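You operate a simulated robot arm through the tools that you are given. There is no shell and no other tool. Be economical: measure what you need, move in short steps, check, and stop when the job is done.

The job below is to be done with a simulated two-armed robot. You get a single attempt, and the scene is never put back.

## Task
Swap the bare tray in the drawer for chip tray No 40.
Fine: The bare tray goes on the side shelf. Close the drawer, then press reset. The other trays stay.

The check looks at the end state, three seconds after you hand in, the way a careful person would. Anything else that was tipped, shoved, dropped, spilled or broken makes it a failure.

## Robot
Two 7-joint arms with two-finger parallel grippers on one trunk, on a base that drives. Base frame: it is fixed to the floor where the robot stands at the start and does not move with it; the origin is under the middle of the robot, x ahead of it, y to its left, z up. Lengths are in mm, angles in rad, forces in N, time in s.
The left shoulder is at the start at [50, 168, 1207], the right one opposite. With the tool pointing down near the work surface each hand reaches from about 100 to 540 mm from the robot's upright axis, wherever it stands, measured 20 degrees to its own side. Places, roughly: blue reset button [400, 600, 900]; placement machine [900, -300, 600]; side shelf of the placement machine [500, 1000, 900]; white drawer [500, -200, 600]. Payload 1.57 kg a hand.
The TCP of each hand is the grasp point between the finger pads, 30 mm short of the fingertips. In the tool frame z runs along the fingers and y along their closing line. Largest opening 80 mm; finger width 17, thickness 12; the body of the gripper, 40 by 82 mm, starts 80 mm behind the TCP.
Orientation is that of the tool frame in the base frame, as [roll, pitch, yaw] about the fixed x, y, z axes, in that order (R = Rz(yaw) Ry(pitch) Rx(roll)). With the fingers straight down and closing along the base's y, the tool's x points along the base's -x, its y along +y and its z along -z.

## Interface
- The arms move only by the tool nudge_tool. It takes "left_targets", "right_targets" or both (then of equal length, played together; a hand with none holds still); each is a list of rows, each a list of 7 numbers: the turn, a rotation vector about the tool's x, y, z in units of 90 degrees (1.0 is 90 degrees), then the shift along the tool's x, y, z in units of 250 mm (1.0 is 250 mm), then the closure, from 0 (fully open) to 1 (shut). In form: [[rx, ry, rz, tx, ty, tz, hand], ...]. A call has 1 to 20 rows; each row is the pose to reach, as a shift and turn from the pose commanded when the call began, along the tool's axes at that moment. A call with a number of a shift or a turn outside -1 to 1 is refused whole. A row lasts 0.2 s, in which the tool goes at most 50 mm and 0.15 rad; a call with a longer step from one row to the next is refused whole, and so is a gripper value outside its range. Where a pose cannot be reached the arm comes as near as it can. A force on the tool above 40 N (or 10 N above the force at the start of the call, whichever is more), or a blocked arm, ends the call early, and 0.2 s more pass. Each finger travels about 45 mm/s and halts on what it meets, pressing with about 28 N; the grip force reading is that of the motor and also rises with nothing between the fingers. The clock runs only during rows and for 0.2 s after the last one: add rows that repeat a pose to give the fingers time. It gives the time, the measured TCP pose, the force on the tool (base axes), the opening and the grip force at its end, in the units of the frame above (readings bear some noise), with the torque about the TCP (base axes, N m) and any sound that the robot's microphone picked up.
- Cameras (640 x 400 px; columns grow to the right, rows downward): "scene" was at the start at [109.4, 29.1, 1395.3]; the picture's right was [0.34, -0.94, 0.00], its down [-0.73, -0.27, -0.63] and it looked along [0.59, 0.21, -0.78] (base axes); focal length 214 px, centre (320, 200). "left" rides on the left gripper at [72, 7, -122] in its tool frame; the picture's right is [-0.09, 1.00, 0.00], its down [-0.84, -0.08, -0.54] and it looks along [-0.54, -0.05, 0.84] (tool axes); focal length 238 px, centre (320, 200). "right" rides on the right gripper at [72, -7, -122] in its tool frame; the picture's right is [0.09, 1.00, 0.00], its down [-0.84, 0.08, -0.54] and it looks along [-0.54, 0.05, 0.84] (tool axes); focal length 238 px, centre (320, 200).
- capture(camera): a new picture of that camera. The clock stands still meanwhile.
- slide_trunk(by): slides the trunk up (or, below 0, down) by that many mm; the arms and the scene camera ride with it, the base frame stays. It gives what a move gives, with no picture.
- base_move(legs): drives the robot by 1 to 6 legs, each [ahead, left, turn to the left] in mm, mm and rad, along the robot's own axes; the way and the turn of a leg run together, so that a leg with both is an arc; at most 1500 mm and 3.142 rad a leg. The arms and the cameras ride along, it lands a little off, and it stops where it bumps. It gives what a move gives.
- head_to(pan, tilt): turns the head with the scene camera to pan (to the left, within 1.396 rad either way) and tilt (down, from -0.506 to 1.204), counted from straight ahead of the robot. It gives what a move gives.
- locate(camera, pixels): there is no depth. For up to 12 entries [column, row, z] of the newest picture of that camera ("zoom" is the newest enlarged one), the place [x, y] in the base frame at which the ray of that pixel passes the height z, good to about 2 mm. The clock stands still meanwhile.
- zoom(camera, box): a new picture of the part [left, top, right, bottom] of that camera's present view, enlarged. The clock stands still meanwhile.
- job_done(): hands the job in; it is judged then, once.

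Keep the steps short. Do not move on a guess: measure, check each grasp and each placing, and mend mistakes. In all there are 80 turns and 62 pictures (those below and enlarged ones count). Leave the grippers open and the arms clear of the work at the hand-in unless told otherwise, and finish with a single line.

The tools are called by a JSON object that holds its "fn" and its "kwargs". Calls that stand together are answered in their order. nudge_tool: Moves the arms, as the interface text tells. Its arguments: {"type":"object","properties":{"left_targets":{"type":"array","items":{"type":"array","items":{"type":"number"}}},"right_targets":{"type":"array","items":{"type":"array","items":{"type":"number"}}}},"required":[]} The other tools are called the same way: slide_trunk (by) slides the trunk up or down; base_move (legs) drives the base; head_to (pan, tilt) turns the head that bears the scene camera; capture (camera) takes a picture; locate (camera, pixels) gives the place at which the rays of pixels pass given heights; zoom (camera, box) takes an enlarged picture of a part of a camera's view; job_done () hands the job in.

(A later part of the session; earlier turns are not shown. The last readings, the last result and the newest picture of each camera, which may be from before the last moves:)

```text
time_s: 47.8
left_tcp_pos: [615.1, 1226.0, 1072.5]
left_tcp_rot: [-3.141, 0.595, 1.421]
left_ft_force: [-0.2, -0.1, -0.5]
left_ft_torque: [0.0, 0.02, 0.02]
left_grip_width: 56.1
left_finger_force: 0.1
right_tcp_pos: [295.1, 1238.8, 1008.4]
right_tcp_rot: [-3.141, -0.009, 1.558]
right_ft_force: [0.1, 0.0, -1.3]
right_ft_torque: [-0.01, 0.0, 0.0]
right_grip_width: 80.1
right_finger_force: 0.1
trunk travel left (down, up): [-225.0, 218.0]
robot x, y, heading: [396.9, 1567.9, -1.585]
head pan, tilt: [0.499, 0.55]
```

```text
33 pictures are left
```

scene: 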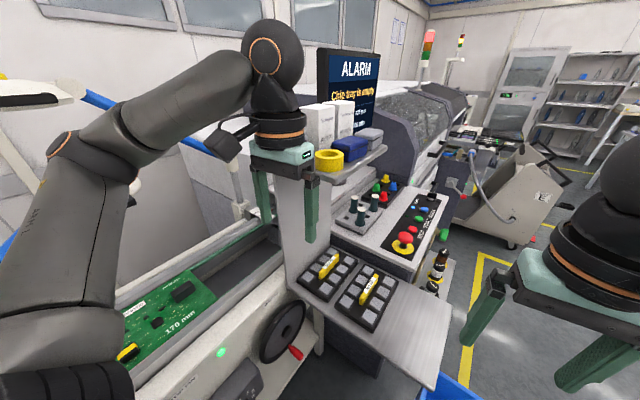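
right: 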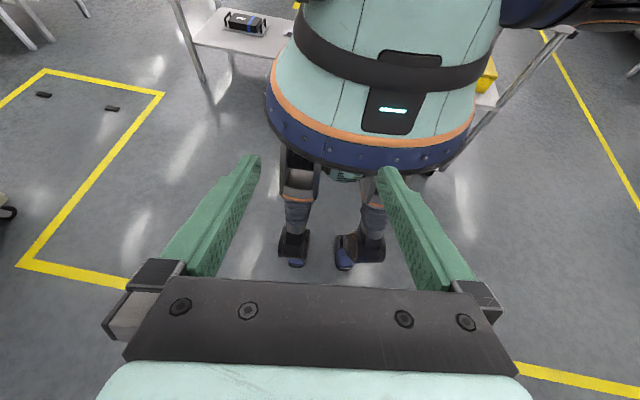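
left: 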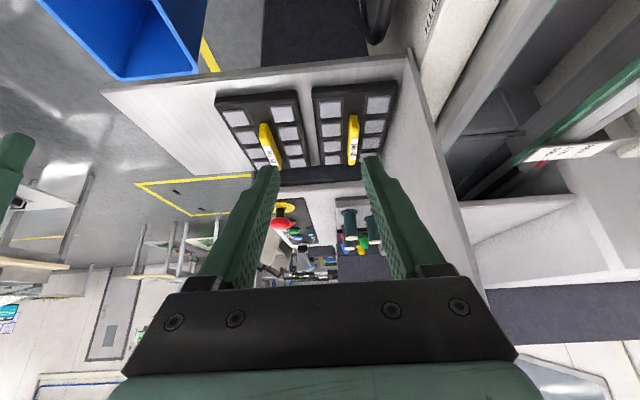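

Now I see the two bars from a low angle: No 40's at (353,140). Next I lower the hand 110 mm, then drive 125 mm ahead.

{"fn": "nudge_tool", "kwargs": {"left_targets": [[0, 0, 0, 0.082, 0, 0.122, 0.3], [0, 0, 0, 0.165, 0, 0.243, 0.3], [0, 0, 0, 0.247, 0, 0.365, 0.3]]}}

{"fn": "base_move", "kwargs": {"legs": [[60, 0, 0]]}}

{"fn": "capture", "kwargs": {"camera": "left"}}

```text
time_s: 48.6
left_tcp_pos: [614.9, 1198.6, 975.6]
left_tcp_rot: [-3.14, 0.593, 1.42]
left_ft_force: [-0.3, 0.0, 1.1]
left_ft_torque: [-0.01, 0.0, -0.01]
left_grip_width: 55.9
left_finger_force: 0.1
left hand out of reach, approached as far as the arm can: row 2, 3
right_tcp_pos: [294.7, 1238.7, 1009.7]
right_tcp_rot: [-3.142, -0.008, 1.558]
right_ft_force: [0.4, 0.2, 0.8]
right_ft_torque: [0.02, -0.01, 0.05]
right_grip_width: 80.2
right_finger_force: 0.1
trunk travel left (down, up): [-225.0, 218.0]
robot x, y, heading: [397.1, 1565.9, -1.581]
head pan, tilt: [0.499, 0.55]
```

```text
time_s: 49.5
left_tcp_pos: [615.3, 1140.1, 973.8]
left_tcp_rot: [-3.138, 0.59, 1.421]
left_ft_force: [0.5, 0.0, -0.4]
left_ft_torque: [-0.02, 0.01, 0.0]
left_grip_width: 56.0
left_finger_force: 0.0
right_tcp_pos: [296.0, 1177.8, 1007.9]
right_tcp_rot: [3.141, -0.009, 1.56]
right_ft_force: [0.4, -0.4, 0.0]
right_ft_torque: [-0.02, -0.04, 0.03]
right_grip_width: 80.0
right_finger_force: 0.0
trunk travel left (down, up): [-225.0, 218.0]
robot x, y, heading: [399.4, 1508.2, -1.579]
head pan, tilt: [0.499, 0.55]
```

```text
32 pictures are left
```

left: 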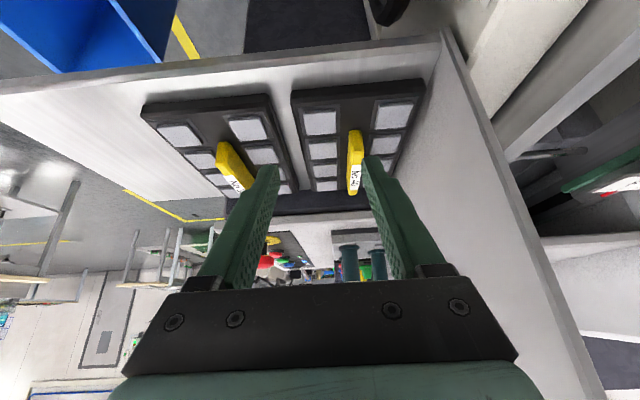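

No 40's bar runs from (356,130) to (355,190) in this view. I'll measure it.

{"fn": "zoom", "kwargs": {"camera": "left", "box": [270, 70, 440, 210]}}

```text
2.86 times, centred on (355, 140) of left
```

zoom: 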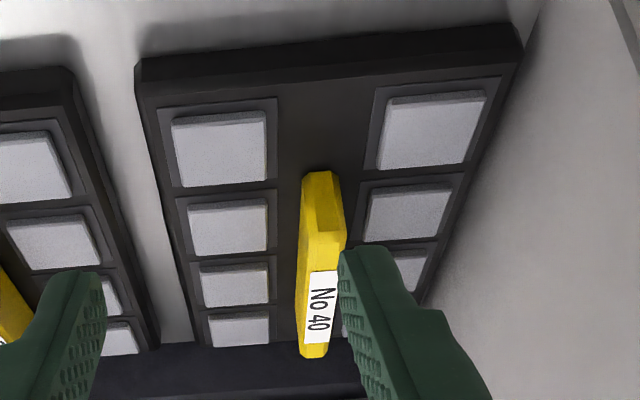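

{"fn": "locate", "kwargs": {"camera": "zoom", "pixels": [[306, 234, 895], [346, 240, 895], [302, 355, 895], [326, 356, 895], [306, 173, 870], [333, 173, 870], [136, 65, 870], [516, 27, 870], [138, 98, 855], [515, 70, 855], [306, 234, 910], [346, 240, 910]]}}

```text
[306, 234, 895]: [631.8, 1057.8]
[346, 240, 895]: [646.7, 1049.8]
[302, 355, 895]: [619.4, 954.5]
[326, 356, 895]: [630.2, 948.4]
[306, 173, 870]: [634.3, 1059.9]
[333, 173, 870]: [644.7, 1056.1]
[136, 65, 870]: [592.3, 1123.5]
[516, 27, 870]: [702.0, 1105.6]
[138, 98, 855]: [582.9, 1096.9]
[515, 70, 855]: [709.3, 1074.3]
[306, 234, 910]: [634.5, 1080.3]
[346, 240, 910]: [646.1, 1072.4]
```

Bar of No 40: centre ≈ (632,1003), top ≈ z 895, 15 mm thick, direction ≈8° off y. I drive another 60 mm ahead.

{"fn": "base_move", "kwargs": {"legs": [[60, 0, 0]]}}

```text
time_s: 50.7
left_tcp_pos: [613.5, 1087.3, 974.8]
left_tcp_rot: [-3.14, 0.589, 1.418]
left_ft_force: [0.1, 0.0, 0.2]
left_ft_torque: [-0.01, -0.02, -0.02]
left_grip_width: 55.9
left_finger_force: 0.0
right_tcp_pos: [295.3, 1127.1, 1007.5]
right_tcp_rot: [3.14, -0.007, 1.556]
right_ft_force: [0.9, 0.2, 0.5]
right_ft_torque: [0.0, 0.01, 0.0]
right_grip_width: 80.1
right_finger_force: 0.1
trunk travel left (down, up): [-225.0, 218.0]
robot x, y, heading: [397.5, 1455.2, -1.584]
head pan, tilt: [0.499, 0.55]
stopped in leg 1: the robot was blocked; the commanded pose is now the measured one
```

The base was blocked. I'll check what it met and that the bin has not moved.

{"fn": "head_to", "kwargs": {"pan": 0.2, "tilt": 1.1}}

{"fn": "capture", "kwargs": {"camera": "scene"}}

```text
time_s: 51.6
left_tcp_pos: [614.3, 1087.5, 974.7]
left_tcp_rot: [-3.139, 0.59, 1.417]
left_ft_force: [-0.3, 0.2, -0.6]
left_ft_torque: [0.03, -0.01, 0.0]
left_grip_width: 56.0
left_finger_force: 0.1
right_tcp_pos: [294.3, 1127.5, 1007.4]
right_tcp_rot: [-3.141, -0.011, 1.555]
right_ft_force: [0.1, -0.2, 0.6]
right_ft_torque: [0.01, -0.01, 0.0]
right_grip_width: 79.8
right_finger_force: 0.0
trunk travel left (down, up): [-225.0, 218.0]
robot x, y, heading: [396.6, 1452.0, -1.585]
head pan, tilt: [0.201, 1.1]
```

```text
30 pictures are left
```

scene: 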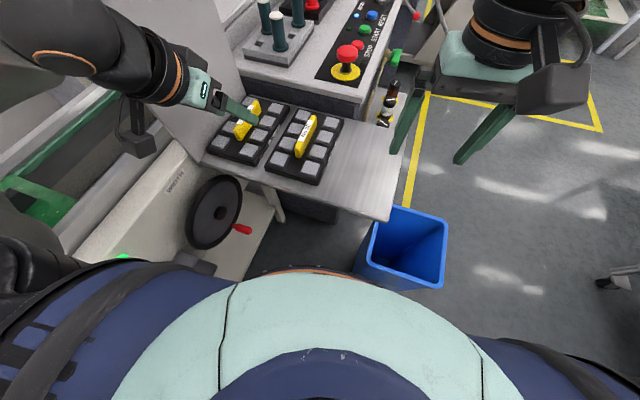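

{"fn": "locate", "kwargs": {"camera": "scene", "pixels": [[396, 206, 500], [448, 222, 500], [442, 289, 500], [396, 206, 570], [448, 222, 570], [442, 289, 570], [356, 272, 500]]}}

```text
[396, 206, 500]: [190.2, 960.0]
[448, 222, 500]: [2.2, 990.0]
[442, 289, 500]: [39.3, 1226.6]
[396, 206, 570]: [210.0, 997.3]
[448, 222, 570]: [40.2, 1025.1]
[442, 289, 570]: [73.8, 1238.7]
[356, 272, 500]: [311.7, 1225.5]
```

The bin is where it was. Now I move the hand to a pre-grasp 60 mm back from the bar along the finger axis, and look.

{"fn": "nudge_tool", "kwargs": {"left_targets": [[0, 0, 0, -0.052, 0.061, 0.091, 0.4], [0, 0, 0, -0.104, 0.122, 0.182, 0.5], [0, 0, 0, -0.104, 0.122, 0.182, 0.5]]}}

{"fn": "zoom", "kwargs": {"camera": "left", "box": [220, 40, 460, 240]}}

```text
time_s: 52.4
left_tcp_pos: [636.6, 1037.1, 950.6]
left_tcp_rot: [-3.141, 0.591, 1.417]
left_ft_force: [0.8, 0.0, 0.1]
left_ft_torque: [0.0, 0.0, 0.03]
left_grip_width: 40.0
left_finger_force: 0.1
right_tcp_pos: [295.8, 1127.6, 1007.7]
right_tcp_rot: [3.141, -0.011, 1.556]
right_ft_force: [0.2, -0.3, -0.5]
right_ft_torque: [-0.01, 0.0, 0.01]
right_grip_width: 79.6
right_finger_force: 0.0
trunk travel left (down, up): [-225.0, 218.0]
robot x, y, heading: [398.6, 1455.4, -1.586]
head pan, tilt: [0.201, 1.1]
```

```text
2.00 times, centred on (340, 140) of left
```

zoom: 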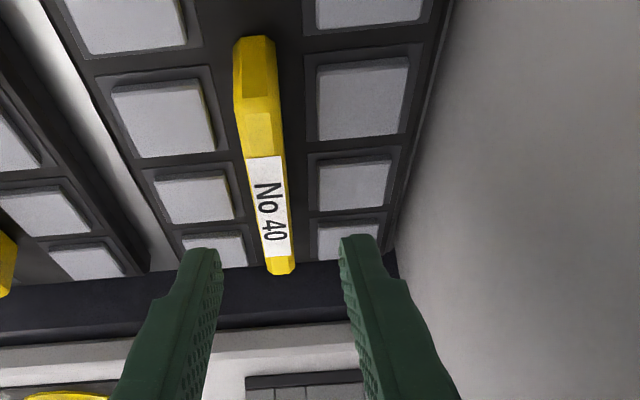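

{"fn": "locate", "kwargs": {"camera": "zoom", "pixels": [[235, 105, 895], [278, 100, 895], [268, 270, 895], [296, 270, 895], [266, 210, 895], [240, 40, 870], [270, 40, 870]]}}

```text
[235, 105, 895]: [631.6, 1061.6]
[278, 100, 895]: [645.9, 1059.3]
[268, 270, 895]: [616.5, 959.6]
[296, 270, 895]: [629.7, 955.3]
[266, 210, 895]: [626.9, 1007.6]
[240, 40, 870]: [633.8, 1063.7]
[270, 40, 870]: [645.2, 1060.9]
```

The bar centre is (631,1009), and the hand is aligned (yaw 1.417). I go 53 mm in along the fingers and then look before closing.

{"fn": "nudge_tool", "kwargs": {"left_targets": [[0, 0, 0, 0.005, -0.003, 0.1, 0.5], [0, 0, 0, 0.01, -0.004, 0.16, 0.5], [0, 0, 0, 0.01, -0.004, 0.213, 0.5], [0, 0, 0, 0.01, -0.004, 0.213, 0.5]]}}

{"fn": "zoom", "kwargs": {"camera": "left", "box": [220, 40, 460, 240]}}

```text
time_s: 53.4
left_tcp_pos: [629.9, 1014.2, 912.2]
left_tcp_rot: [3.137, 0.602, 1.41]
left_ft_force: [0.2, 0.2, 0.1]
left_ft_torque: [0.01, -0.02, -0.02]
left_grip_width: 40.3
left_finger_force: 0.1
right_tcp_pos: [294.5, 1132.3, 1010.2]
right_tcp_rot: [3.137, -0.002, 1.557]
right_ft_force: [0.2, -0.5, -1.3]
right_ft_torque: [0.03, -0.04, 0.01]
right_grip_width: 79.9
right_finger_force: 0.1
trunk travel left (down, up): [-225.0, 218.0]
robot x, y, heading: [395.7, 1452.7, -1.582]
head pan, tilt: [0.201, 1.1]
```

```text
2.00 times, centred on (340, 140) of left
```

zoom: 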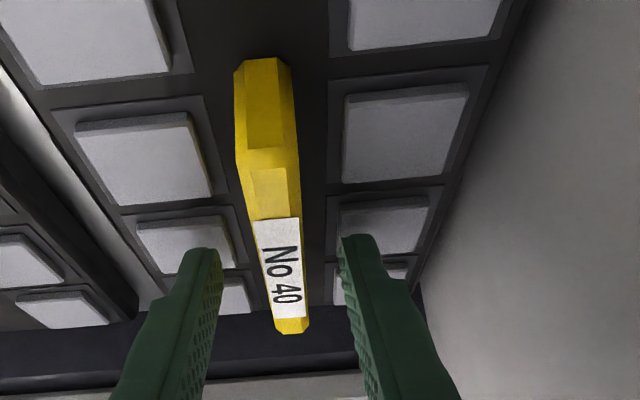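

The hand stopped 7 mm high and the whole body shifted slightly, so the arm may be touching something. I look at the left arm.

{"fn": "head_to", "kwargs": {"pan": 0.75, "tilt": 0.75}}

{"fn": "capture", "kwargs": {"camera": "scene"}}

```text
time_s: 54.4
left_tcp_pos: [630.6, 1015.5, 911.7]
left_tcp_rot: [3.139, 0.599, 1.411]
left_ft_force: [0.9, 1.2, -0.5]
left_ft_torque: [-0.02, 0.01, 0.02]
left_grip_width: 40.1
left_finger_force: 0.0
right_tcp_pos: [294.2, 1133.0, 1010.0]
right_tcp_rot: [3.139, -0.001, 1.556]
right_ft_force: [-0.4, 0.2, -0.1]
right_ft_torque: [-0.01, 0.01, 0.0]
right_grip_width: 79.9
right_finger_force: 0.0
trunk travel left (down, up): [-225.0, 218.0]
robot x, y, heading: [396.7, 1455.0, -1.582]
head pan, tilt: [0.75, 0.75]
```

```text
27 pictures are left
```

scene: 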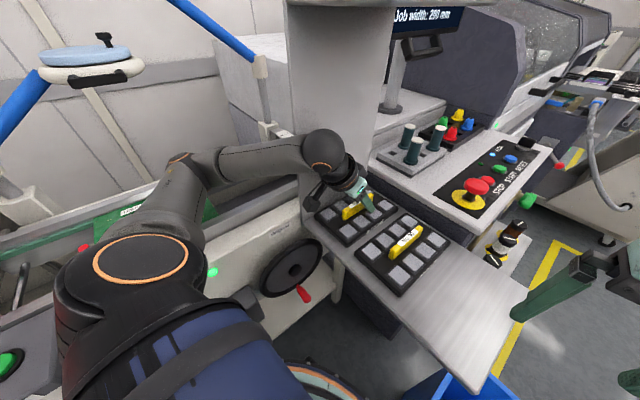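

The elbow hangs low over the conveyor and probably touches it. I raise the trunk 80 mm (hand rises off the bar with it) and see whether the body offset vanishes.

{"fn": "slide_trunk", "kwargs": {"by": 80}}

{"fn": "capture", "kwargs": {"camera": "scene"}}

```text
time_s: 55.6
left_tcp_pos: [629.9, 1014.4, 989.7]
left_tcp_rot: [3.138, 0.6, 1.407]
left_ft_force: [0.1, 0.2, -0.4]
left_ft_torque: [0.0, 0.0, 0.0]
left_grip_width: 40.1
left_finger_force: 0.2
right_tcp_pos: [293.3, 1132.3, 1088.0]
right_tcp_rot: [3.138, -0.004, 1.555]
right_ft_force: [0.6, -0.4, 0.4]
right_ft_torque: [0.03, -0.02, 0.0]
right_grip_width: 80.0
right_finger_force: 0.1
trunk travel left (down, up): [-305.0, 138.0]
robot x, y, heading: [396.3, 1454.2, -1.586]
head pan, tilt: [0.75, 0.75]
```

```text
26 pictures are left
```

scene: 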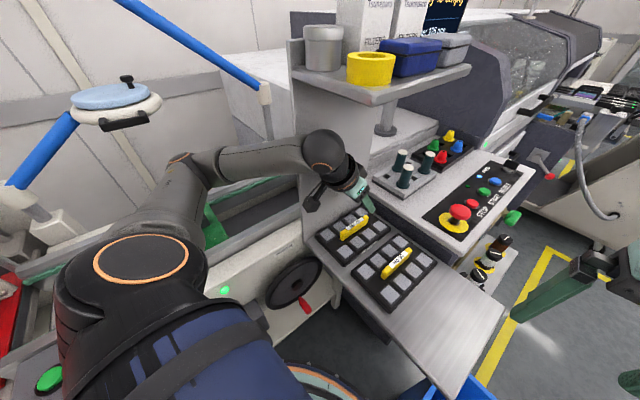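

The offset stays, so it is only body sway, not elbow contact. From here I lower the hand straight down 85 mm onto the bar.

{"fn": "nudge_tool", "kwargs": {"left_targets": [[0, 0, 0, 0.058, 0.003, 0.098, 0.5], [0, 0, 0, 0.115, 0.005, 0.195, 0.5], [0, 0, 0, 0.15, 0.007, 0.254, 0.5], [0, 0, 0, 0.173, 0.008, 0.293, 0.5], [0, 0, 0, 0.173, 0.008, 0.293, 0.5]]}}

{"fn": "zoom", "kwargs": {"camera": "left", "box": [220, 40, 460, 240]}}

```text
time_s: 56.8
left_tcp_pos: [628.5, 1008.4, 906.2]
left_tcp_rot: [3.137, 0.596, 1.411]
left_ft_force: [1.1, -0.3, 0.4]
left_ft_torque: [0.03, -0.01, 0.01]
left_grip_width: 40.0
left_finger_force: 0.1
right_tcp_pos: [293.5, 1131.3, 1089.5]
right_tcp_rot: [3.136, -0.003, 1.555]
right_ft_force: [1.1, 0.5, 0.3]
right_ft_torque: [0.02, 0.05, 0.0]
right_grip_width: 79.9
right_finger_force: 0.2
trunk travel left (down, up): [-305.0, 138.0]
robot x, y, heading: [396.2, 1453.4, -1.585]
head pan, tilt: [0.75, 0.75]
```

```text
2.00 times, centred on (340, 140) of left
```

zoom: 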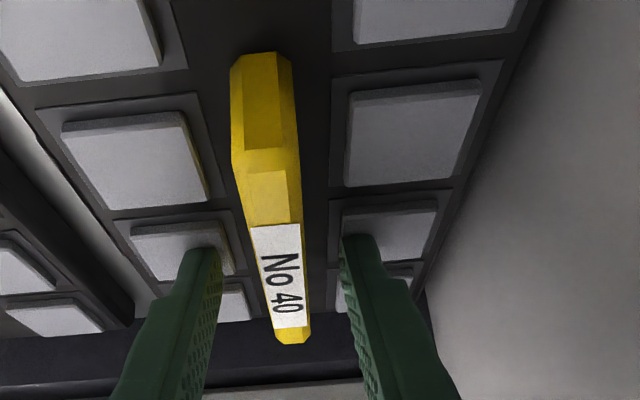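

The fingers straddle the bar evenly (221 and 340, bar at 277). I go 4 mm lower and close.

{"fn": "nudge_tool", "kwargs": {"left_targets": [[0, 0, 0, 0.009, 0, 0.013, 0.5], [0, 0, 0, 0.009, 0, 0.013, 0.7], [0, 0, 0, 0.009, 0, 0.013, 0.9], [0, 0, 0, 0.009, 0, 0.013, 1], [0, 0, 0, 0.009, 0, 0.013, 1], [0, 0, 0, 0.009, 0, 0.013, 1], [0, 0, 0, 0.009, 0, 0.013, 1]]}}

```text
time_s: 57.8
left_tcp_pos: [627.5, 1007.6, 905.0]
left_tcp_rot: [-3.14, 0.611, 1.406]
left_ft_force: [-0.9, 2.6, 6.1]
left_ft_torque: [-0.1, -0.05, -0.1]
left_grip_width: 12.8
left_finger_force: 10.2
right_tcp_pos: [292.9, 1131.8, 1087.6]
right_tcp_rot: [3.137, -0.006, 1.558]
right_ft_force: [0.1, -1.1, 0.8]
right_ft_torque: [0.01, -0.02, 0.02]
right_grip_width: 80.1
right_finger_force: 0.0
trunk travel left (down, up): [-305.0, 138.0]
robot x, y, heading: [399.3, 1454.4, -1.589]
head pan, tilt: [0.75, 0.75]
stopped in row 5 (left hand): the force on the tool passed its limit (the readings are from after the stop); the commanded pose is now the measured one
```

The fingers met the bar (12.8 mm), with a slight upward push. I hold the close for a moment, rise 2 mm and read the grip.

{"fn": "nudge_tool", "kwargs": {"left_targets": [[0, 0, 0, 0, 0, 0, 1], [0, 0, 0, 0, 0, 0, 1], [0, 0, 0, -0.005, 0, -0.007, 1], [0, 0, 0, -0.005, 0, -0.007, 1]]}}

{"fn": "zoom", "kwargs": {"camera": "left", "box": [220, 40, 460, 240]}}

```text
time_s: 58.8
left_tcp_pos: [628.1, 1007.7, 906.1]
left_tcp_rot: [-3.14, 0.606, 1.408]
left_ft_force: [-0.1, -2.7, 5.9]
left_ft_torque: [-0.86, 0.1, -0.01]
left_grip_width: 12.7
left_finger_force: 28.3
right_tcp_pos: [294.5, 1129.5, 1088.7]
right_tcp_rot: [3.138, -0.006, 1.554]
right_ft_force: [0.1, 0.2, 0.4]
right_ft_torque: [-0.03, 0.0, -0.01]
right_grip_width: 80.1
right_finger_force: 0.1
trunk travel left (down, up): [-305.0, 138.0]
robot x, y, heading: [398.8, 1451.6, -1.583]
head pan, tilt: [0.75, 0.75]
```

```text
2.00 times, centred on (340, 140) of left
```

zoom: 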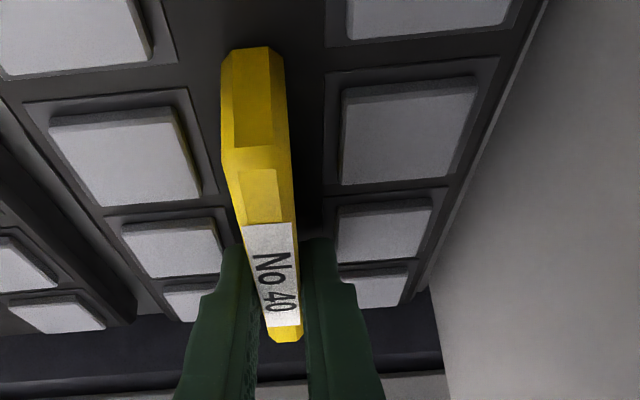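

Firm grip (28 N on 12.7 mm). I lift straight up 40 mm slowly and check.

{"fn": "nudge_tool", "kwargs": {"left_targets": [[0, 0, 0, -0.011, 0, -0.016, 1], [0, 0, 0, -0.034, 0, -0.049, 1], [0, 0, 0, -0.06, 0, -0.09, 1], [0, 0, 0, -0.091, 0, -0.131, 1], [0, 0, 0, -0.091, 0, -0.131, 1]]}}

{"fn": "capture", "kwargs": {"camera": "scene"}}

```text
time_s: 60.0
left_tcp_pos: [627.5, 1011.1, 942.8]
left_tcp_rot: [3.141, 0.6, 1.404]
left_ft_force: [-0.2, 0.1, -3.0]
left_ft_torque: [-0.07, -0.04, 0.01]
left_grip_width: 12.6
left_finger_force: 28.5
right_tcp_pos: [294.2, 1131.7, 1089.3]
right_tcp_rot: [3.139, -0.004, 1.556]
right_ft_force: [0.3, -1.5, 0.2]
right_ft_torque: [0.0, -0.03, -0.02]
right_grip_width: 80.1
right_finger_force: 0.0
trunk travel left (down, up): [-305.0, 138.0]
robot x, y, heading: [397.7, 1451.9, -1.585]
head pan, tilt: [0.75, 0.75]
```

```text
23 pictures are left
```

scene: 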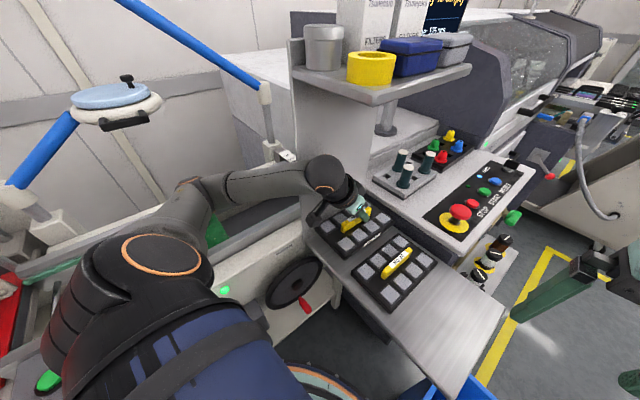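

No 40 is lifted level, 3 N of load. Now I back away from the shelf, go right (−x), turn to face the machine, and drive to before the drawer.

{"fn": "base_move", "kwargs": {"legs": [[-170, 0, 0], [0, -720, 0], [0, 0, 1.585]]}}

{"fn": "base_move", "kwargs": {"legs": [[0, -1000, 0], [0, -750, 0]]}}

{"fn": "head_to", "kwargs": {"pan": 0.0, "tilt": 0.75}}

{"fn": "capture", "kwargs": {"camera": "scene"}}

```text
time_s: 68.8
left_tcp_pos: [131.7, 1868.3, 943.4]
left_tcp_rot: [-3.137, 0.601, 2.987]
left_ft_force: [-1.2, 0.7, -1.7]
left_ft_torque: [0.02, -0.05, -0.02]
left_grip_width: 12.6
left_finger_force: 27.9
right_tcp_pos: [7.2, 1532.9, 1087.0]
right_tcp_rot: [3.141, -0.01, 3.13]
right_ft_force: [-0.3, 0.4, -0.1]
right_ft_torque: [0.01, -0.03, 0.01]
right_grip_width: 80.0
right_finger_force: 0.0
trunk travel left (down, up): [-305.0, 138.0]
robot x, y, heading: [-317.8, 1635.1, -0.009]
head pan, tilt: [0.75, 0.75]
```

```text
time_s: 77.7
left_tcp_pos: [111.0, 104.6, 943.3]
left_tcp_rot: [-3.136, 0.601, 2.981]
left_ft_force: [-0.7, -0.6, -1.9]
left_ft_torque: [0.03, -0.07, 0.0]
left_grip_width: 12.6
left_finger_force: 28.5
right_tcp_pos: [-14.0, -231.0, 1087.9]
right_tcp_rot: [-3.141, -0.011, 3.125]
right_ft_force: [0.6, -0.3, 0.5]
right_ft_torque: [-0.01, 0.01, -0.01]
right_grip_width: 80.3
right_finger_force: 0.0
trunk travel left (down, up): [-305.0, 138.0]
robot x, y, heading: [-340.6, -131.4, -0.016]
head pan, tilt: [0.75, 0.75]
```

```text
time_s: 78.8
left_tcp_pos: [111.9, 103.6, 943.9]
left_tcp_rot: [-3.136, 0.603, 2.983]
left_ft_force: [0.4, 0.3, -2.6]
left_ft_torque: [0.0, -0.01, 0.0]
left_grip_width: 12.9
left_finger_force: 28.1
right_tcp_pos: [-13.4, -231.4, 1088.0]
right_tcp_rot: [-3.141, -0.011, 3.128]
right_ft_force: [0.6, 0.4, 0.0]
right_ft_torque: [0.0, -0.02, 0.01]
right_grip_width: 80.1
right_finger_force: 0.0
trunk travel left (down, up): [-305.0, 138.0]
robot x, y, heading: [-340.4, -126.3, -0.016]
head pan, tilt: [0.0, 0.75]
```

```text
22 pictures are left
```

scene: 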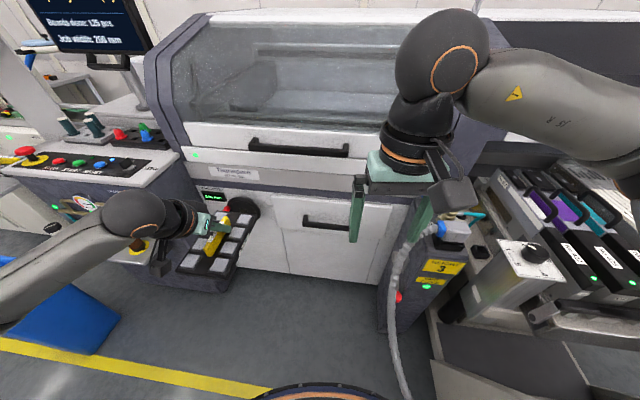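

The drawer with its black handle is at (328,222); left of it a black round knob with red grip and a green display, partly hidden by the held tray. I'll zoom.

{"fn": "zoom", "kwargs": {"camera": "scene", "box": [180, 130, 420, 290]}}

```text
2.50 times, centred on (300, 210) of scene
```

zoom: 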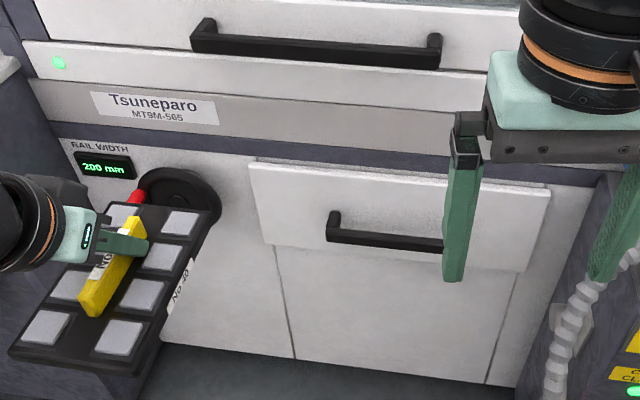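

That knob is only "RAIL WIDTH"; I leave it alone. I'll measure the drawer handle by two views (the first picture and this one).

{"fn": "locate", "kwargs": {"camera": "zoom", "pixels": [[333, 214, 650], [333, 214, 550], [443, 248, 650], [443, 248, 550], [250, 160, 650], [250, 160, 600], [549, 187, 650], [549, 187, 600], [265, 243, 600], [520, 270, 600], [200, 50, 850], [440, 65, 850]]}}

```text
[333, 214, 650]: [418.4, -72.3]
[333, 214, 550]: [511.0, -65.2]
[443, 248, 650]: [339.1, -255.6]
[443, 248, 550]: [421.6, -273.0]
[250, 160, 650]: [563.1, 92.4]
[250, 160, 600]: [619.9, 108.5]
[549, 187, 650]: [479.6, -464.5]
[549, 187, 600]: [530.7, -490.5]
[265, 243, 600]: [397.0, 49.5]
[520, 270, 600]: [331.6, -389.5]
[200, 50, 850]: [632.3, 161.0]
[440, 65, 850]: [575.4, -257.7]
```

The machine front is turned about 8.5° (like the shelf). I'll pull the held tray back 150 mm and up 40 mm to keep it clear of the hood, and turn the base by −0.135 to face the front squarely.

{"fn": "nudge_tool", "kwargs": {"left_targets": [[0, 0, 0, 0.05, -0.012, -0.058, 1], [0, 0, 0, 0.12, -0.029, -0.14, 1], [0, 0, 0, 0.19, -0.045, -0.223, 1], [0, 0, 0, 0.26, -0.062, -0.305, 1], [0, 0, 0, 0.33, -0.079, -0.387, 1], [0, 0, 0, 0.38, -0.09, -0.446, 1], [0, 0, 0, 0.398, -0.095, -0.467, 1]]}}

{"fn": "base_move", "kwargs": {"legs": [[0, 0, -0.135], [130, 0, 0]]}}

{"fn": "capture", "kwargs": {"camera": "right"}}

```text
time_s: 80.4
left_tcp_pos: [42.9, 119.1, 996.7]
left_tcp_rot: [-3.136, 0.602, 2.982]
left_ft_force: [1.1, 0.7, -3.0]
left_ft_torque: [0.03, -0.03, 0.0]
left_grip_width: 12.4
left_finger_force: 27.7
left hand out of reach, approached as far as the arm can: row 3, 4, 5, 6, 7
right_tcp_pos: [-12.4, -231.5, 1087.6]
right_tcp_rot: [3.141, -0.011, 3.125]
right_ft_force: [0.9, -0.3, 1.0]
right_ft_torque: [0.01, 0.03, 0.0]
right_grip_width: 80.1
right_finger_force: 0.0
trunk travel left (down, up): [-305.0, 138.0]
robot x, y, heading: [-341.6, -129.3, -0.018]
head pan, tilt: [0.0, 0.75]
```

```text
time_s: 82.3
left_tcp_pos: [202.2, 46.6, 995.5]
left_tcp_rot: [-3.135, 0.599, 2.848]
left_ft_force: [0.5, 0.2, -3.2]
left_ft_torque: [0.0, -0.05, -0.02]
left_grip_width: 12.7
left_finger_force: 27.9
right_tcp_pos: [98.2, -294.2, 1086.6]
right_tcp_rot: [3.141, -0.01, 2.991]
right_ft_force: [-0.6, -0.5, -0.8]
right_ft_torque: [0.03, 0.0, 0.0]
right_grip_width: 80.1
right_finger_force: 0.1
trunk travel left (down, up): [-305.0, 138.0]
robot x, y, heading: [-210.7, -148.0, -0.153]
head pan, tilt: [0.0, 0.75]
```

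```text
20 pictures are left
```

right: 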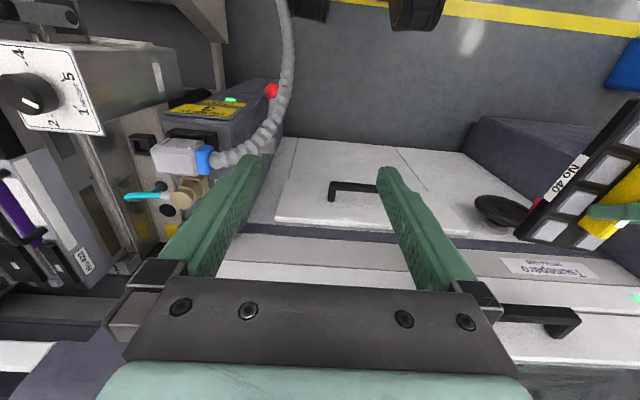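

In the wrist view the handle's bar starts at (332,184), its standoff at (330,200). I'll measure.

{"fn": "locate", "kwargs": {"camera": "right", "pixels": [[331, 184, 705], [331, 184, 650], [331, 200, 705], [331, 200, 650], [376, 186, 705], [376, 186, 650], [275, 223, 750], [440, 232, 750], [275, 223, 700], [297, 137, 550], [410, 152, 550]]}}

```text
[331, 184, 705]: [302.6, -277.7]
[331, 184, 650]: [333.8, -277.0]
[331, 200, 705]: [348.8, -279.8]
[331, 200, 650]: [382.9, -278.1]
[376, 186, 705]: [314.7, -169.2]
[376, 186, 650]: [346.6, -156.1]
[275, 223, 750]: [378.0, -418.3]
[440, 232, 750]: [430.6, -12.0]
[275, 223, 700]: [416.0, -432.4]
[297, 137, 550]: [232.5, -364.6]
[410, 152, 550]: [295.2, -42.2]
```

Handle ends ≈ (328,-277) and (358,-77), height 665–705 still unsure. I move the right hand 90 mm left and 220 mm down, close its fingers, and look again for a better baseline.

{"fn": "nudge_tool", "kwargs": {"right_targets": [[0, 0, 0, 0, 0.18, 0, 0.4], [0, 0, 0, 0, 0.36, 0.03, 0.8], [0, 0, 0, 0, 0.36, 0.2, 1], [0, 0, 0, 0, 0.36, 0.38, 1], [0, 0, 0, 0, 0.36, 0.56, 1], [0, 0, 0, 0, 0.36, 0.74, 1], [0, 0, 0, 0, 0.36, 0.88, 1], [0, 0, 0, 0, 0.36, 0.88, 1]]}}

{"fn": "capture", "kwargs": {"camera": "right"}}

```text
time_s: 84.1
left_tcp_pos: [201.6, 46.1, 996.2]
left_tcp_rot: [-3.136, 0.601, 2.849]
left_ft_force: [0.5, 0.7, -2.9]
left_ft_torque: [-0.03, -0.05, -0.01]
left_grip_width: 12.8
left_finger_force: 28.0
right_tcp_pos: [109.7, -203.4, 867.3]
right_tcp_rot: [3.141, -0.011, 2.991]
right_ft_force: [-0.8, -0.4, 0.4]
right_ft_torque: [0.01, 0.02, 0.03]
right_grip_width: 0.0
right_finger_force: 21.5
trunk travel left (down, up): [-305.0, 138.0]
robot x, y, heading: [-210.4, -147.6, -0.151]
head pan, tilt: [0.0, 0.75]
```

```text
19 pictures are left
```

right: 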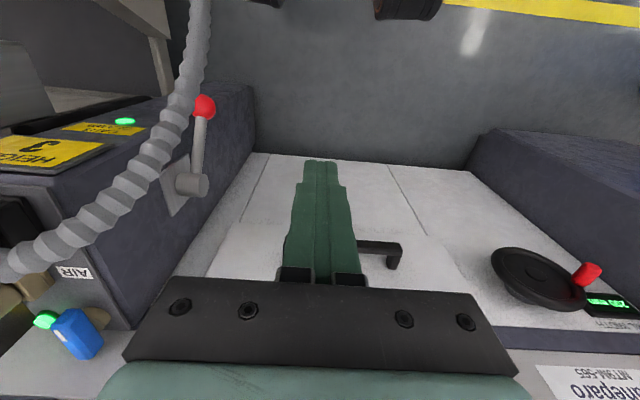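

{"fn": "locate", "kwargs": {"camera": "right", "pixels": [[402, 244, 700], [402, 244, 650], [402, 244, 600], [400, 264, 700], [400, 264, 650], [388, 269, 650], [388, 269, 700], [245, 222, 600], [430, 238, 600], [360, 242, 650]]}}

{"fn": "zoom", "kwargs": {"camera": "scene", "box": [240, 130, 480, 290]}}

```text
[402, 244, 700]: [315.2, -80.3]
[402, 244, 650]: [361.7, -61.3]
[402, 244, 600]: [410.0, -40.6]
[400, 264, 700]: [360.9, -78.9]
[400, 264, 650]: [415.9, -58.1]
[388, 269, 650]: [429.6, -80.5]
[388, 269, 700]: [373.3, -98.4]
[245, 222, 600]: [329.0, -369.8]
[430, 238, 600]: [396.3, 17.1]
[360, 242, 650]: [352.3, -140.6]
```

```text
2.50 times, centred on (360, 210) of scene
```

zoom: 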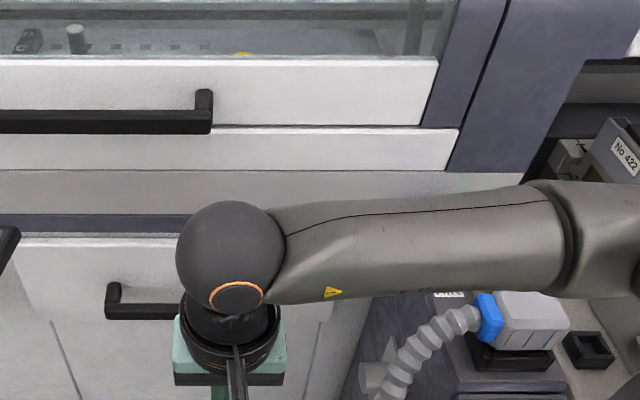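

{"fn": "locate", "kwargs": {"camera": "zoom", "pixels": [[104, 320, 700], [104, 320, 650], [105, 305, 700], [105, 305, 650], [107, 284, 700], [107, 284, 650], [170, 320, 700], [20, 240, 700]]}}

```text
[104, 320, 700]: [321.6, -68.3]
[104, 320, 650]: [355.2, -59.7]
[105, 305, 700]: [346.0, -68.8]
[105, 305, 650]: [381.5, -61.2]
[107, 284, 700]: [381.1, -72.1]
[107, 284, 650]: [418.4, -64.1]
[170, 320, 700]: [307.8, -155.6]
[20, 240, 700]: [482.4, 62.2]
```

The drawer bar's centre is ≈ (330,-167,682) with a ~27 mm gap behind. A vertical hand would hit the hood, so I'll turn the right hand: 90° about its axis, then tilt 55° forward, to grip the bar across.

{"fn": "nudge_tool", "kwargs": {"right_targets": [[0, 0, 0.09, 0, 0, 0, 0.8], [0, 0, 0.18, 0, 0, 0, 0.5], [0, 0, 0.27, 0, 0, 0, 0.4], [0, 0, 0.36, 0, 0, 0, 0.4], [0, 0, 0.45, 0, 0, 0, 0.4], [0, 0, 0.54, 0, 0, 0, 0.4], [0, 0, 0.63, 0, 0, 0, 0.4], [0, 0, 0.72, 0, 0, 0, 0.4], [0, 0, 0.81, 0, 0, 0, 0.4], [0, 0, 0.9, 0, 0, 0, 0.4], [0, 0, 0.99, 0, 0, 0, 0.4], [0, 0, 1, 0, 0, 0, 0.4]]}}

{"fn": "nudge_tool", "kwargs": {"right_targets": [[-0.09, 0, 0, 0, 0, 0, 0.4], [-0.18, 0, 0, 0, 0, 0, 0.4], [-0.27, 0, 0, 0, 0, 0, 0.4], [-0.36, 0, 0, 0, 0, 0, 0.4], [-0.45, 0, 0, 0, 0, 0, 0.4], [-0.54, 0, 0, 0, 0, 0, 0.4], [-0.61, 0, 0, 0, 0, 0, 0.4]]}}

```text
time_s: 86.7
left_tcp_pos: [201.6, 48.3, 995.9]
left_tcp_rot: [-3.135, 0.603, 2.848]
left_ft_force: [-0.2, 0.1, -2.6]
left_ft_torque: [-0.02, -0.04, -0.01]
left_grip_width: 12.6
left_finger_force: 27.9
right_tcp_pos: [109.5, -204.5, 868.0]
right_tcp_rot: [-3.134, -0.001, 1.42]
right_ft_force: [-0.4, -0.3, 0.7]
right_ft_torque: [0.0, -0.01, 0.05]
right_grip_width: 48.0
right_finger_force: 0.1
trunk travel left (down, up): [-305.0, 138.0]
robot x, y, heading: [-214.5, -151.1, -0.152]
head pan, tilt: [0.0, 0.75]
```

```text
time_s: 88.5
left_tcp_pos: [202.4, 46.1, 996.7]
left_tcp_rot: [-3.137, 0.6, 2.848]
left_ft_force: [0.5, -0.3, -3.1]
left_ft_torque: [-0.01, -0.04, 0.0]
left_grip_width: 12.7
left_finger_force: 28.5
right_tcp_pos: [127.5, -198.6, 896.1]
right_tcp_rot: [2.166, -0.087, 1.38]
right_ft_force: [-0.4, 0.3, -1.0]
right_ft_torque: [0.03, -0.01, 0.01]
right_grip_width: 47.7
right_finger_force: 0.0
trunk travel left (down, up): [-305.0, 138.0]
robot x, y, heading: [-210.0, -147.8, -0.146]
head pan, tilt: [0.0, 0.75]
stopped in row 7 (right hand): the arm was blocked; the commanded pose is now the measured one
```

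The arm was blocked near the end of the tilt. I look where.

{"fn": "head_to", "kwargs": {"pan": -0.35, "tilt": 1.0}}

{"fn": "capture", "kwargs": {"camera": "scene"}}

```text
time_s: 89.3
left_tcp_pos: [201.5, 46.9, 996.4]
left_tcp_rot: [-3.135, 0.603, 2.848]
left_ft_force: [0.0, 0.6, -2.4]
left_ft_torque: [-0.03, -0.02, 0.01]
left_grip_width: 12.8
left_finger_force: 27.9
right_tcp_pos: [128.4, -198.5, 896.7]
right_tcp_rot: [2.165, -0.086, 1.381]
right_ft_force: [-0.5, 0.5, 0.1]
right_ft_torque: [0.0, 0.01, 0.01]
right_grip_width: 47.9
right_finger_force: 0.0
trunk travel left (down, up): [-305.0, 138.0]
robot x, y, heading: [-213.2, -145.7, -0.154]
head pan, tilt: [-0.351, 1.0]
```

```text
17 pictures are left
```

scene: 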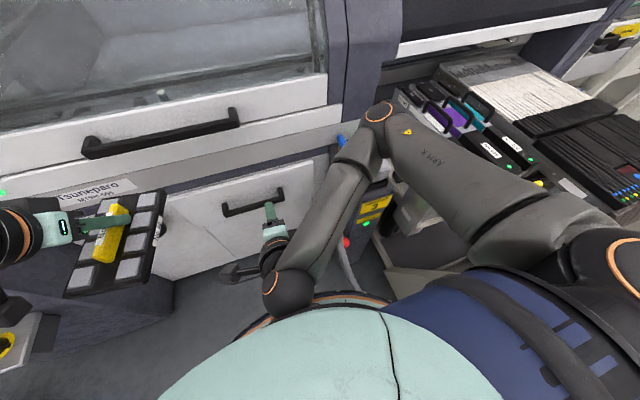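

The wrist had come against my own torso; moving forward frees it. The tilt is already ~56°. I go to a pre-grasp 70 mm short of the bar, correcting a small twist, opening to about 48 mm.

{"fn": "nudge_tool", "kwargs": {"right_targets": [[0, 0, 0, 0.041, -0.058, 0.16, 0.4], [0, 0, -0.02, 0.082, -0.117, 0.32, 0.4], [0, 0, -0.04, 0.123, -0.175, 0.48, 0.4], [0, 0, -0.06, 0.164, -0.234, 0.64, 0.4], [0, 0, -0.06, 0.205, -0.292, 0.8, 0.4], [0, 0, -0.06, 0.205, -0.292, 0.8, 0.4]]}}

{"fn": "zoom", "kwargs": {"camera": "scene", "box": [160, 130, 380, 290]}}

```text
time_s: 90.7
left_tcp_pos: [202.0, 47.1, 995.4]
left_tcp_rot: [-3.137, 0.603, 2.848]
left_ft_force: [-0.3, -0.1, -3.0]
left_ft_torque: [0.0, -0.04, -0.02]
left_grip_width: 12.7
left_finger_force: 28.1
right_tcp_pos: [260.2, -158.0, 726.6]
right_tcp_rot: [2.166, -0.008, 1.438]
right_ft_force: [-0.1, 0.0, -0.5]
right_ft_torque: [0.02, 0.0, 0.02]
right_grip_width: 48.0
right_finger_force: 0.0
trunk travel left (down, up): [-305.0, 138.0]
robot x, y, heading: [-213.4, -149.8, -0.152]
head pan, tilt: [-0.351, 1.0]
```

```text
2.50 times, centred on (270, 210) of scene
```

zoom: 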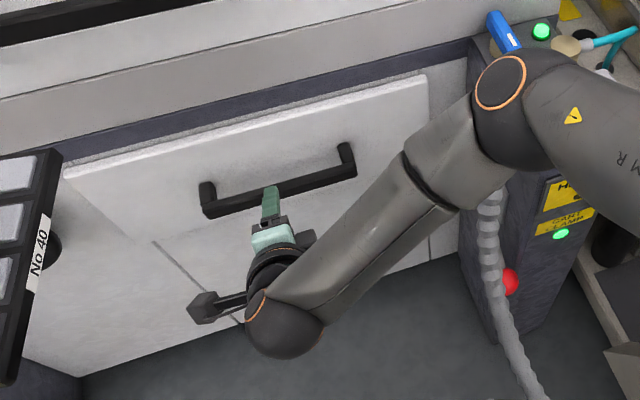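

The hand points at the handle. I check the bar's position once more from this view and from the right camera.

{"fn": "locate", "kwargs": {"camera": "zoom", "pixels": [[206, 216, 675], [357, 175, 675], [206, 207, 690], [355, 165, 690], [200, 187, 690], [340, 146, 690]]}}

{"fn": "capture", "kwargs": {"camera": "right"}}

```text
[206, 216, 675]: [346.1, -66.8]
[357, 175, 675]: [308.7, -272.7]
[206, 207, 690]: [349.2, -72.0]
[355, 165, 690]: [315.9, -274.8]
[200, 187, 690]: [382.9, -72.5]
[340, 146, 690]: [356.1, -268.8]
```

```text
15 pictures are left
```

right: 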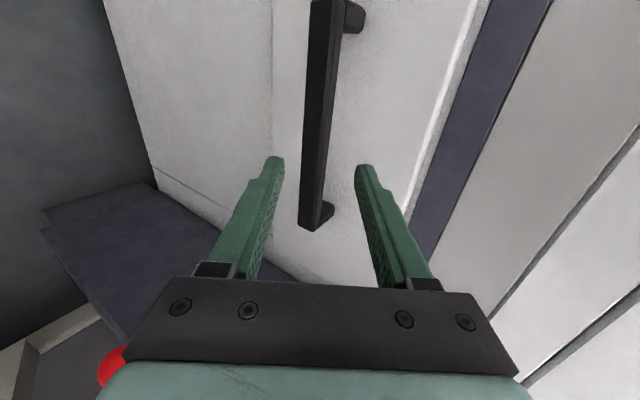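

The bar sits between the fingers. I advance 72 mm along the fingers and close on it.

{"fn": "nudge_tool", "kwargs": {"right_targets": [[0, 0, 0, 0, -0.005, 0.1, 0.4], [0, 0, 0, 0, -0.01, 0.2, 0.4], [0, 0, 0, 0, -0.01, 0.25, 0.4], [0, 0, 0, 0, -0.01, 0.288, 0.4], [0, 0, 0, 0, -0.01, 0.288, 0.6], [0, 0, 0, 0, -0.01, 0.288, 0.8], [0, 0, 0, 0, -0.01, 0.288, 0.9], [0, 0, 0, 0, -0.01, 0.288, 0.9], [0, 0, 0, 0, -0.01, 0.288, 0.9]]}}

```text
time_s: 92.7
left_tcp_pos: [200.4, 47.1, 996.8]
left_tcp_rot: [-3.136, 0.602, 2.848]
left_ft_force: [-0.1, 0.4, -2.1]
left_ft_torque: [0.01, -0.03, -0.01]
left_grip_width: 12.7
left_finger_force: 27.6
right_tcp_pos: [318.2, -165.1, 686.9]
right_tcp_rot: [2.163, -0.007, 1.435]
right_ft_force: [-5.3, -0.4, 7.3]
right_ft_torque: [-0.18, -0.14, -0.15]
right_grip_width: 20.6
right_finger_force: 6.8
trunk travel left (down, up): [-305.0, 138.0]
robot x, y, heading: [-212.6, -145.3, -0.151]
head pan, tilt: [-0.351, 1.0]
```

The fingers hold the bar (20.6 mm). I tighten fully and drive straight back 250 mm to pull the drawer.

{"fn": "nudge_tool", "kwargs": {"right_targets": [[0, 0, 0, 0, 0, 0, 1], [0, 0, 0, 0, 0, 0, 1], [0, 0, 0, 0, 0, 0, 1]]}}

{"fn": "base_move", "kwargs": {"legs": [[-250, 0, 0]]}}

{"fn": "head_to", "kwargs": {"pan": -0.1, "tilt": 0.85}}

{"fn": "capture", "kwargs": {"camera": "scene"}}

```text
time_s: 93.5
left_tcp_pos: [199.7, 47.0, 998.2]
left_tcp_rot: [-3.138, 0.604, 2.849]
left_ft_force: [0.3, 0.4, -2.3]
left_ft_torque: [0.04, -0.03, -0.02]
left_grip_width: 12.6
left_finger_force: 28.3
right_tcp_pos: [316.9, -164.4, 688.3]
right_tcp_rot: [2.16, -0.007, 1.436]
right_ft_force: [-19.1, -0.4, 25.7]
right_ft_torque: [-0.22, -0.26, -0.36]
right_grip_width: 15.3
right_finger_force: 28.4
trunk travel left (down, up): [-305.0, 138.0]
robot x, y, heading: [-214.5, -150.2, -0.149]
head pan, tilt: [-0.351, 1.0]
```

```text
time_s: 95.3
left_tcp_pos: [-44.5, 83.7, 995.8]
left_tcp_rot: [-3.136, 0.601, 2.849]
left_ft_force: [-0.7, -0.2, -2.7]
left_ft_torque: [-0.02, -0.05, -0.04]
left_grip_width: 12.7
left_finger_force: 27.8
right_tcp_pos: [70.7, -128.6, 685.2]
right_tcp_rot: [2.165, -0.009, 1.435]
right_ft_force: [-0.6, 0.0, -0.6]
right_ft_torque: [-0.02, -0.02, 0.03]
right_grip_width: 0.0
right_finger_force: 21.3
trunk travel left (down, up): [-305.0, 138.0]
robot x, y, heading: [-457.8, -111.4, -0.15]
head pan, tilt: [-0.351, 1.0]
```

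```text
time_s: 96.1
left_tcp_pos: [-45.7, 84.6, 996.5]
left_tcp_rot: [-3.137, 0.602, 2.847]
left_ft_force: [-0.2, -0.9, -2.7]
left_ft_torque: [0.01, -0.02, 0.03]
left_grip_width: 12.7
left_finger_force: 27.8
right_tcp_pos: [72.8, -127.8, 685.0]
right_tcp_rot: [2.165, -0.006, 1.436]
right_ft_force: [-0.4, -0.2, -0.2]
right_ft_torque: [-0.02, -0.01, -0.03]
right_grip_width: 0.0
right_finger_force: 21.1
trunk travel left (down, up): [-305.0, 138.0]
robot x, y, heading: [-456.7, -110.6, -0.152]
head pan, tilt: [-0.099, 0.85]
```

```text
14 pictures are left
```

scene: 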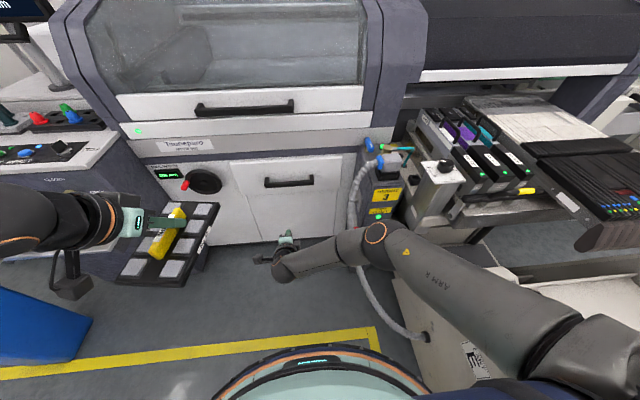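

The grip slipped off the bar: the drawer is still shut. The fingers were too shallow and too slanted. I'll use a steeper hand (tilt ≈20°), 28 mm opening, so one finger goes squarely behind the bar. First re-tilt and raise here, in the free space.

{"fn": "nudge_tool", "kwargs": {"right_targets": [[0, 0, 0, 0, 0.05, -0.034, 0.9], [0.08, 0, 0, 0, 0.1, -0.068, 0.65], [0.16, 0, 0, 0, 0.15, -0.102, 0.65], [0.24, 0, 0, 0, 0.2, -0.136, 0.65], [0.32, 0, 0, 0, 0.248, -0.168, 0.65], [0.398, 0, 0, 0, 0.248, -0.168, 0.65], [0.398, 0, 0, 0, 0.248, -0.168, 0.65]]}}

{"fn": "base_move", "kwargs": {"legs": [[225, 0, 0]]}}

{"fn": "capture", "kwargs": {"camera": "right"}}

```text
time_s: 97.7
left_tcp_pos: [-43.8, 83.1, 995.6]
left_tcp_rot: [-3.137, 0.6, 2.85]
left_ft_force: [-0.5, 0.4, -2.8]
left_ft_torque: [-0.01, -0.02, -0.01]
left_grip_width: 12.8
left_finger_force: 28.2
right_tcp_pos: [70.8, -128.8, 760.5]
right_tcp_rot: [2.793, -0.007, 1.435]
right_ft_force: [0.9, -0.1, -0.2]
right_ft_torque: [0.03, 0.02, 0.03]
right_grip_width: 27.9
right_finger_force: 0.1
trunk travel left (down, up): [-305.0, 138.0]
robot x, y, heading: [-458.5, -110.2, -0.151]
head pan, tilt: [-0.099, 0.85]
```

```text
time_s: 99.4
left_tcp_pos: [178.5, 51.4, 994.5]
left_tcp_rot: [-3.137, 0.6, 2.849]
left_ft_force: [0.2, 0.6, -2.9]
left_ft_torque: [-0.01, -0.01, -0.02]
left_grip_width: 12.5
left_finger_force: 27.8
right_tcp_pos: [295.4, -162.0, 759.8]
right_tcp_rot: [2.791, -0.006, 1.439]
right_ft_force: [0.6, -1.2, 0.0]
right_ft_torque: [0.03, 0.03, -0.01]
right_grip_width: 28.0
right_finger_force: 0.0
trunk travel left (down, up): [-305.0, 138.0]
robot x, y, heading: [-233.9, -146.3, -0.145]
head pan, tilt: [-0.099, 0.85]
```

```text
13 pictures are left
```

right: 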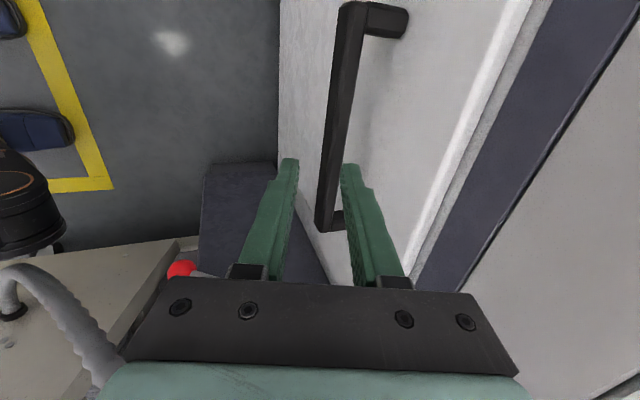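

{"fn": "locate", "kwargs": {"camera": "right", "pixels": [[342, 5, 690], [364, 12, 690], [408, 15, 690], [408, 36, 690], [316, 220, 690], [328, 100, 690], [355, 100, 690], [323, 150, 690], [346, 150, 690], [340, 214, 690], [322, 160, 680]]}}

```text
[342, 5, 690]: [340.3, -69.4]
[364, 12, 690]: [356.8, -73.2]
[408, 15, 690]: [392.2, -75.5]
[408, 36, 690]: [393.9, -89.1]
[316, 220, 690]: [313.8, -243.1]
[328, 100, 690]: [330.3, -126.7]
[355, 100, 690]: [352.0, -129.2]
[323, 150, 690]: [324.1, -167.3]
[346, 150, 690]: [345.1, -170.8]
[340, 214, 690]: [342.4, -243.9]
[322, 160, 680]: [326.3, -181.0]
```

The bar at y≈-169 spans x 326–345 and the face is at ≈379, so a finger fits behind. I shift 15 mm forward, then go 80 mm down along the fingers and close.

{"fn": "nudge_tool", "kwargs": {"right_targets": [[0, 0, 0, -0.01, 0.059, 0, 0.65], [0, 0, 0, -0.01, 0.059, 0.08, 0.65], [0, 0, 0, -0.01, 0.059, 0.16, 0.65], [0, 0, 0, -0.01, 0.059, 0.24, 0.65], [0, 0, 0, -0.01, 0.059, 0.32, 0.65], [0, 0, 0, -0.01, 0.059, 0.32, 0.65], [0, 0, 0, -0.01, 0.059, 0.32, 0.8], [0, 0, 0, -0.01, 0.059, 0.32, 0.9], [0, 0, 0, -0.01, 0.059, 0.32, 1], [0, 0, 0, -0.01, 0.059, 0.32, 1]]}}

```text
time_s: 101.6
left_tcp_pos: [178.9, 49.8, 995.9]
left_tcp_rot: [-3.136, 0.601, 2.851]
left_ft_force: [-0.5, 0.6, -2.7]
left_ft_torque: [-0.02, -0.01, 0.0]
left_grip_width: 12.7
left_finger_force: 28.1
right_tcp_pos: [333.9, -168.8, 700.3]
right_tcp_rot: [2.788, -0.004, 1.436]
right_ft_force: [7.8, 2.0, 7.5]
right_ft_torque: [0.3, -0.24, -0.51]
right_grip_width: 18.2
right_finger_force: 32.4
right hand out of reach, approached as far as the arm can: row 5, 6, 7, 8, 9, 10
trunk travel left (down, up): [-305.0, 138.0]
robot x, y, heading: [-233.9, -147.2, -0.144]
head pan, tilt: [-0.099, 0.85]
```

The bar is gripped (18.2 mm, 32 N) with one finger behind it. I pull back 80 mm first and check.

{"fn": "base_move", "kwargs": {"legs": [[-80, 0, 0]]}}

```text
time_s: 102.7
left_tcp_pos: [99.3, 62.9, 997.3]
left_tcp_rot: [-3.137, 0.601, 2.85]
left_ft_force: [0.1, 1.0, -2.6]
left_ft_torque: [0.02, -0.04, 0.01]
left_grip_width: 13.0
left_finger_force: 27.6
right_tcp_pos: [252.9, -156.3, 699.3]
right_tcp_rot: [2.789, -0.006, 1.437]
right_ft_force: [1.1, 2.8, 12.3]
right_ft_torque: [0.03, 0.05, -0.6]
right_grip_width: 18.1
right_finger_force: 33.2
trunk travel left (down, up): [-305.0, 138.0]
robot x, y, heading: [-313.9, -133.5, -0.148]
head pan, tilt: [-0.099, 0.85]
```

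The handle is still held, so the drawer comes along. I pull another 170 mm and look.

{"fn": "base_move", "kwargs": {"legs": [[-170, 0, 0]]}}

{"fn": "capture", "kwargs": {"camera": "scene"}}

```text
time_s: 104.2
left_tcp_pos: [-69.0, 88.6, 998.0]
left_tcp_rot: [-3.137, 0.602, 2.851]
left_ft_force: [-0.3, 0.1, -2.0]
left_ft_torque: [-0.03, -0.04, 0.01]
left_grip_width: 12.6
left_finger_force: 28.3
right_tcp_pos: [84.7, -130.4, 700.3]
right_tcp_rot: [2.786, -0.009, 1.44]
right_ft_force: [2.1, 6.3, 5.9]
right_ft_torque: [-0.02, 0.16, -0.56]
right_grip_width: 17.9
right_finger_force: 32.8
trunk travel left (down, up): [-305.0, 138.0]
robot x, y, heading: [-482.7, -110.7, -0.145]
head pan, tilt: [-0.099, 0.85]
```

```text
12 pictures are left
```

scene: 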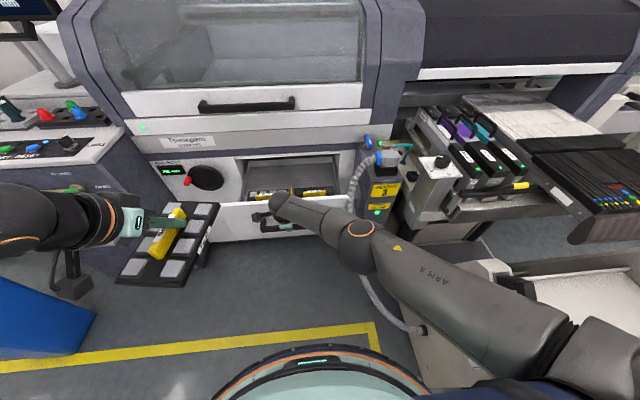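

The drawer is open; two trays with yellow bars lie in it. I zoom to tell which is bare.

{"fn": "zoom", "kwargs": {"camera": "scene", "box": [225, 140, 365, 250]}}

```text
3.64 times, centred on (295, 195) of scene
```

zoom: 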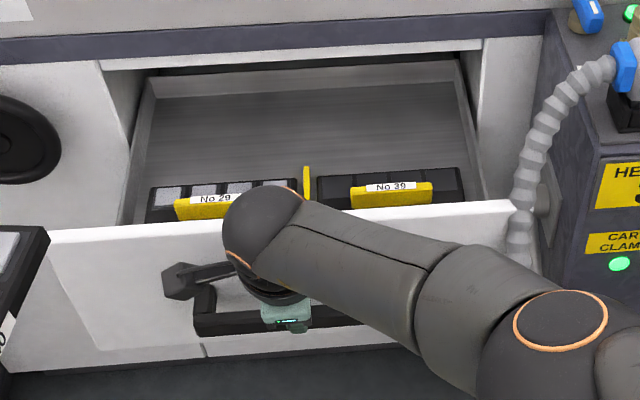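

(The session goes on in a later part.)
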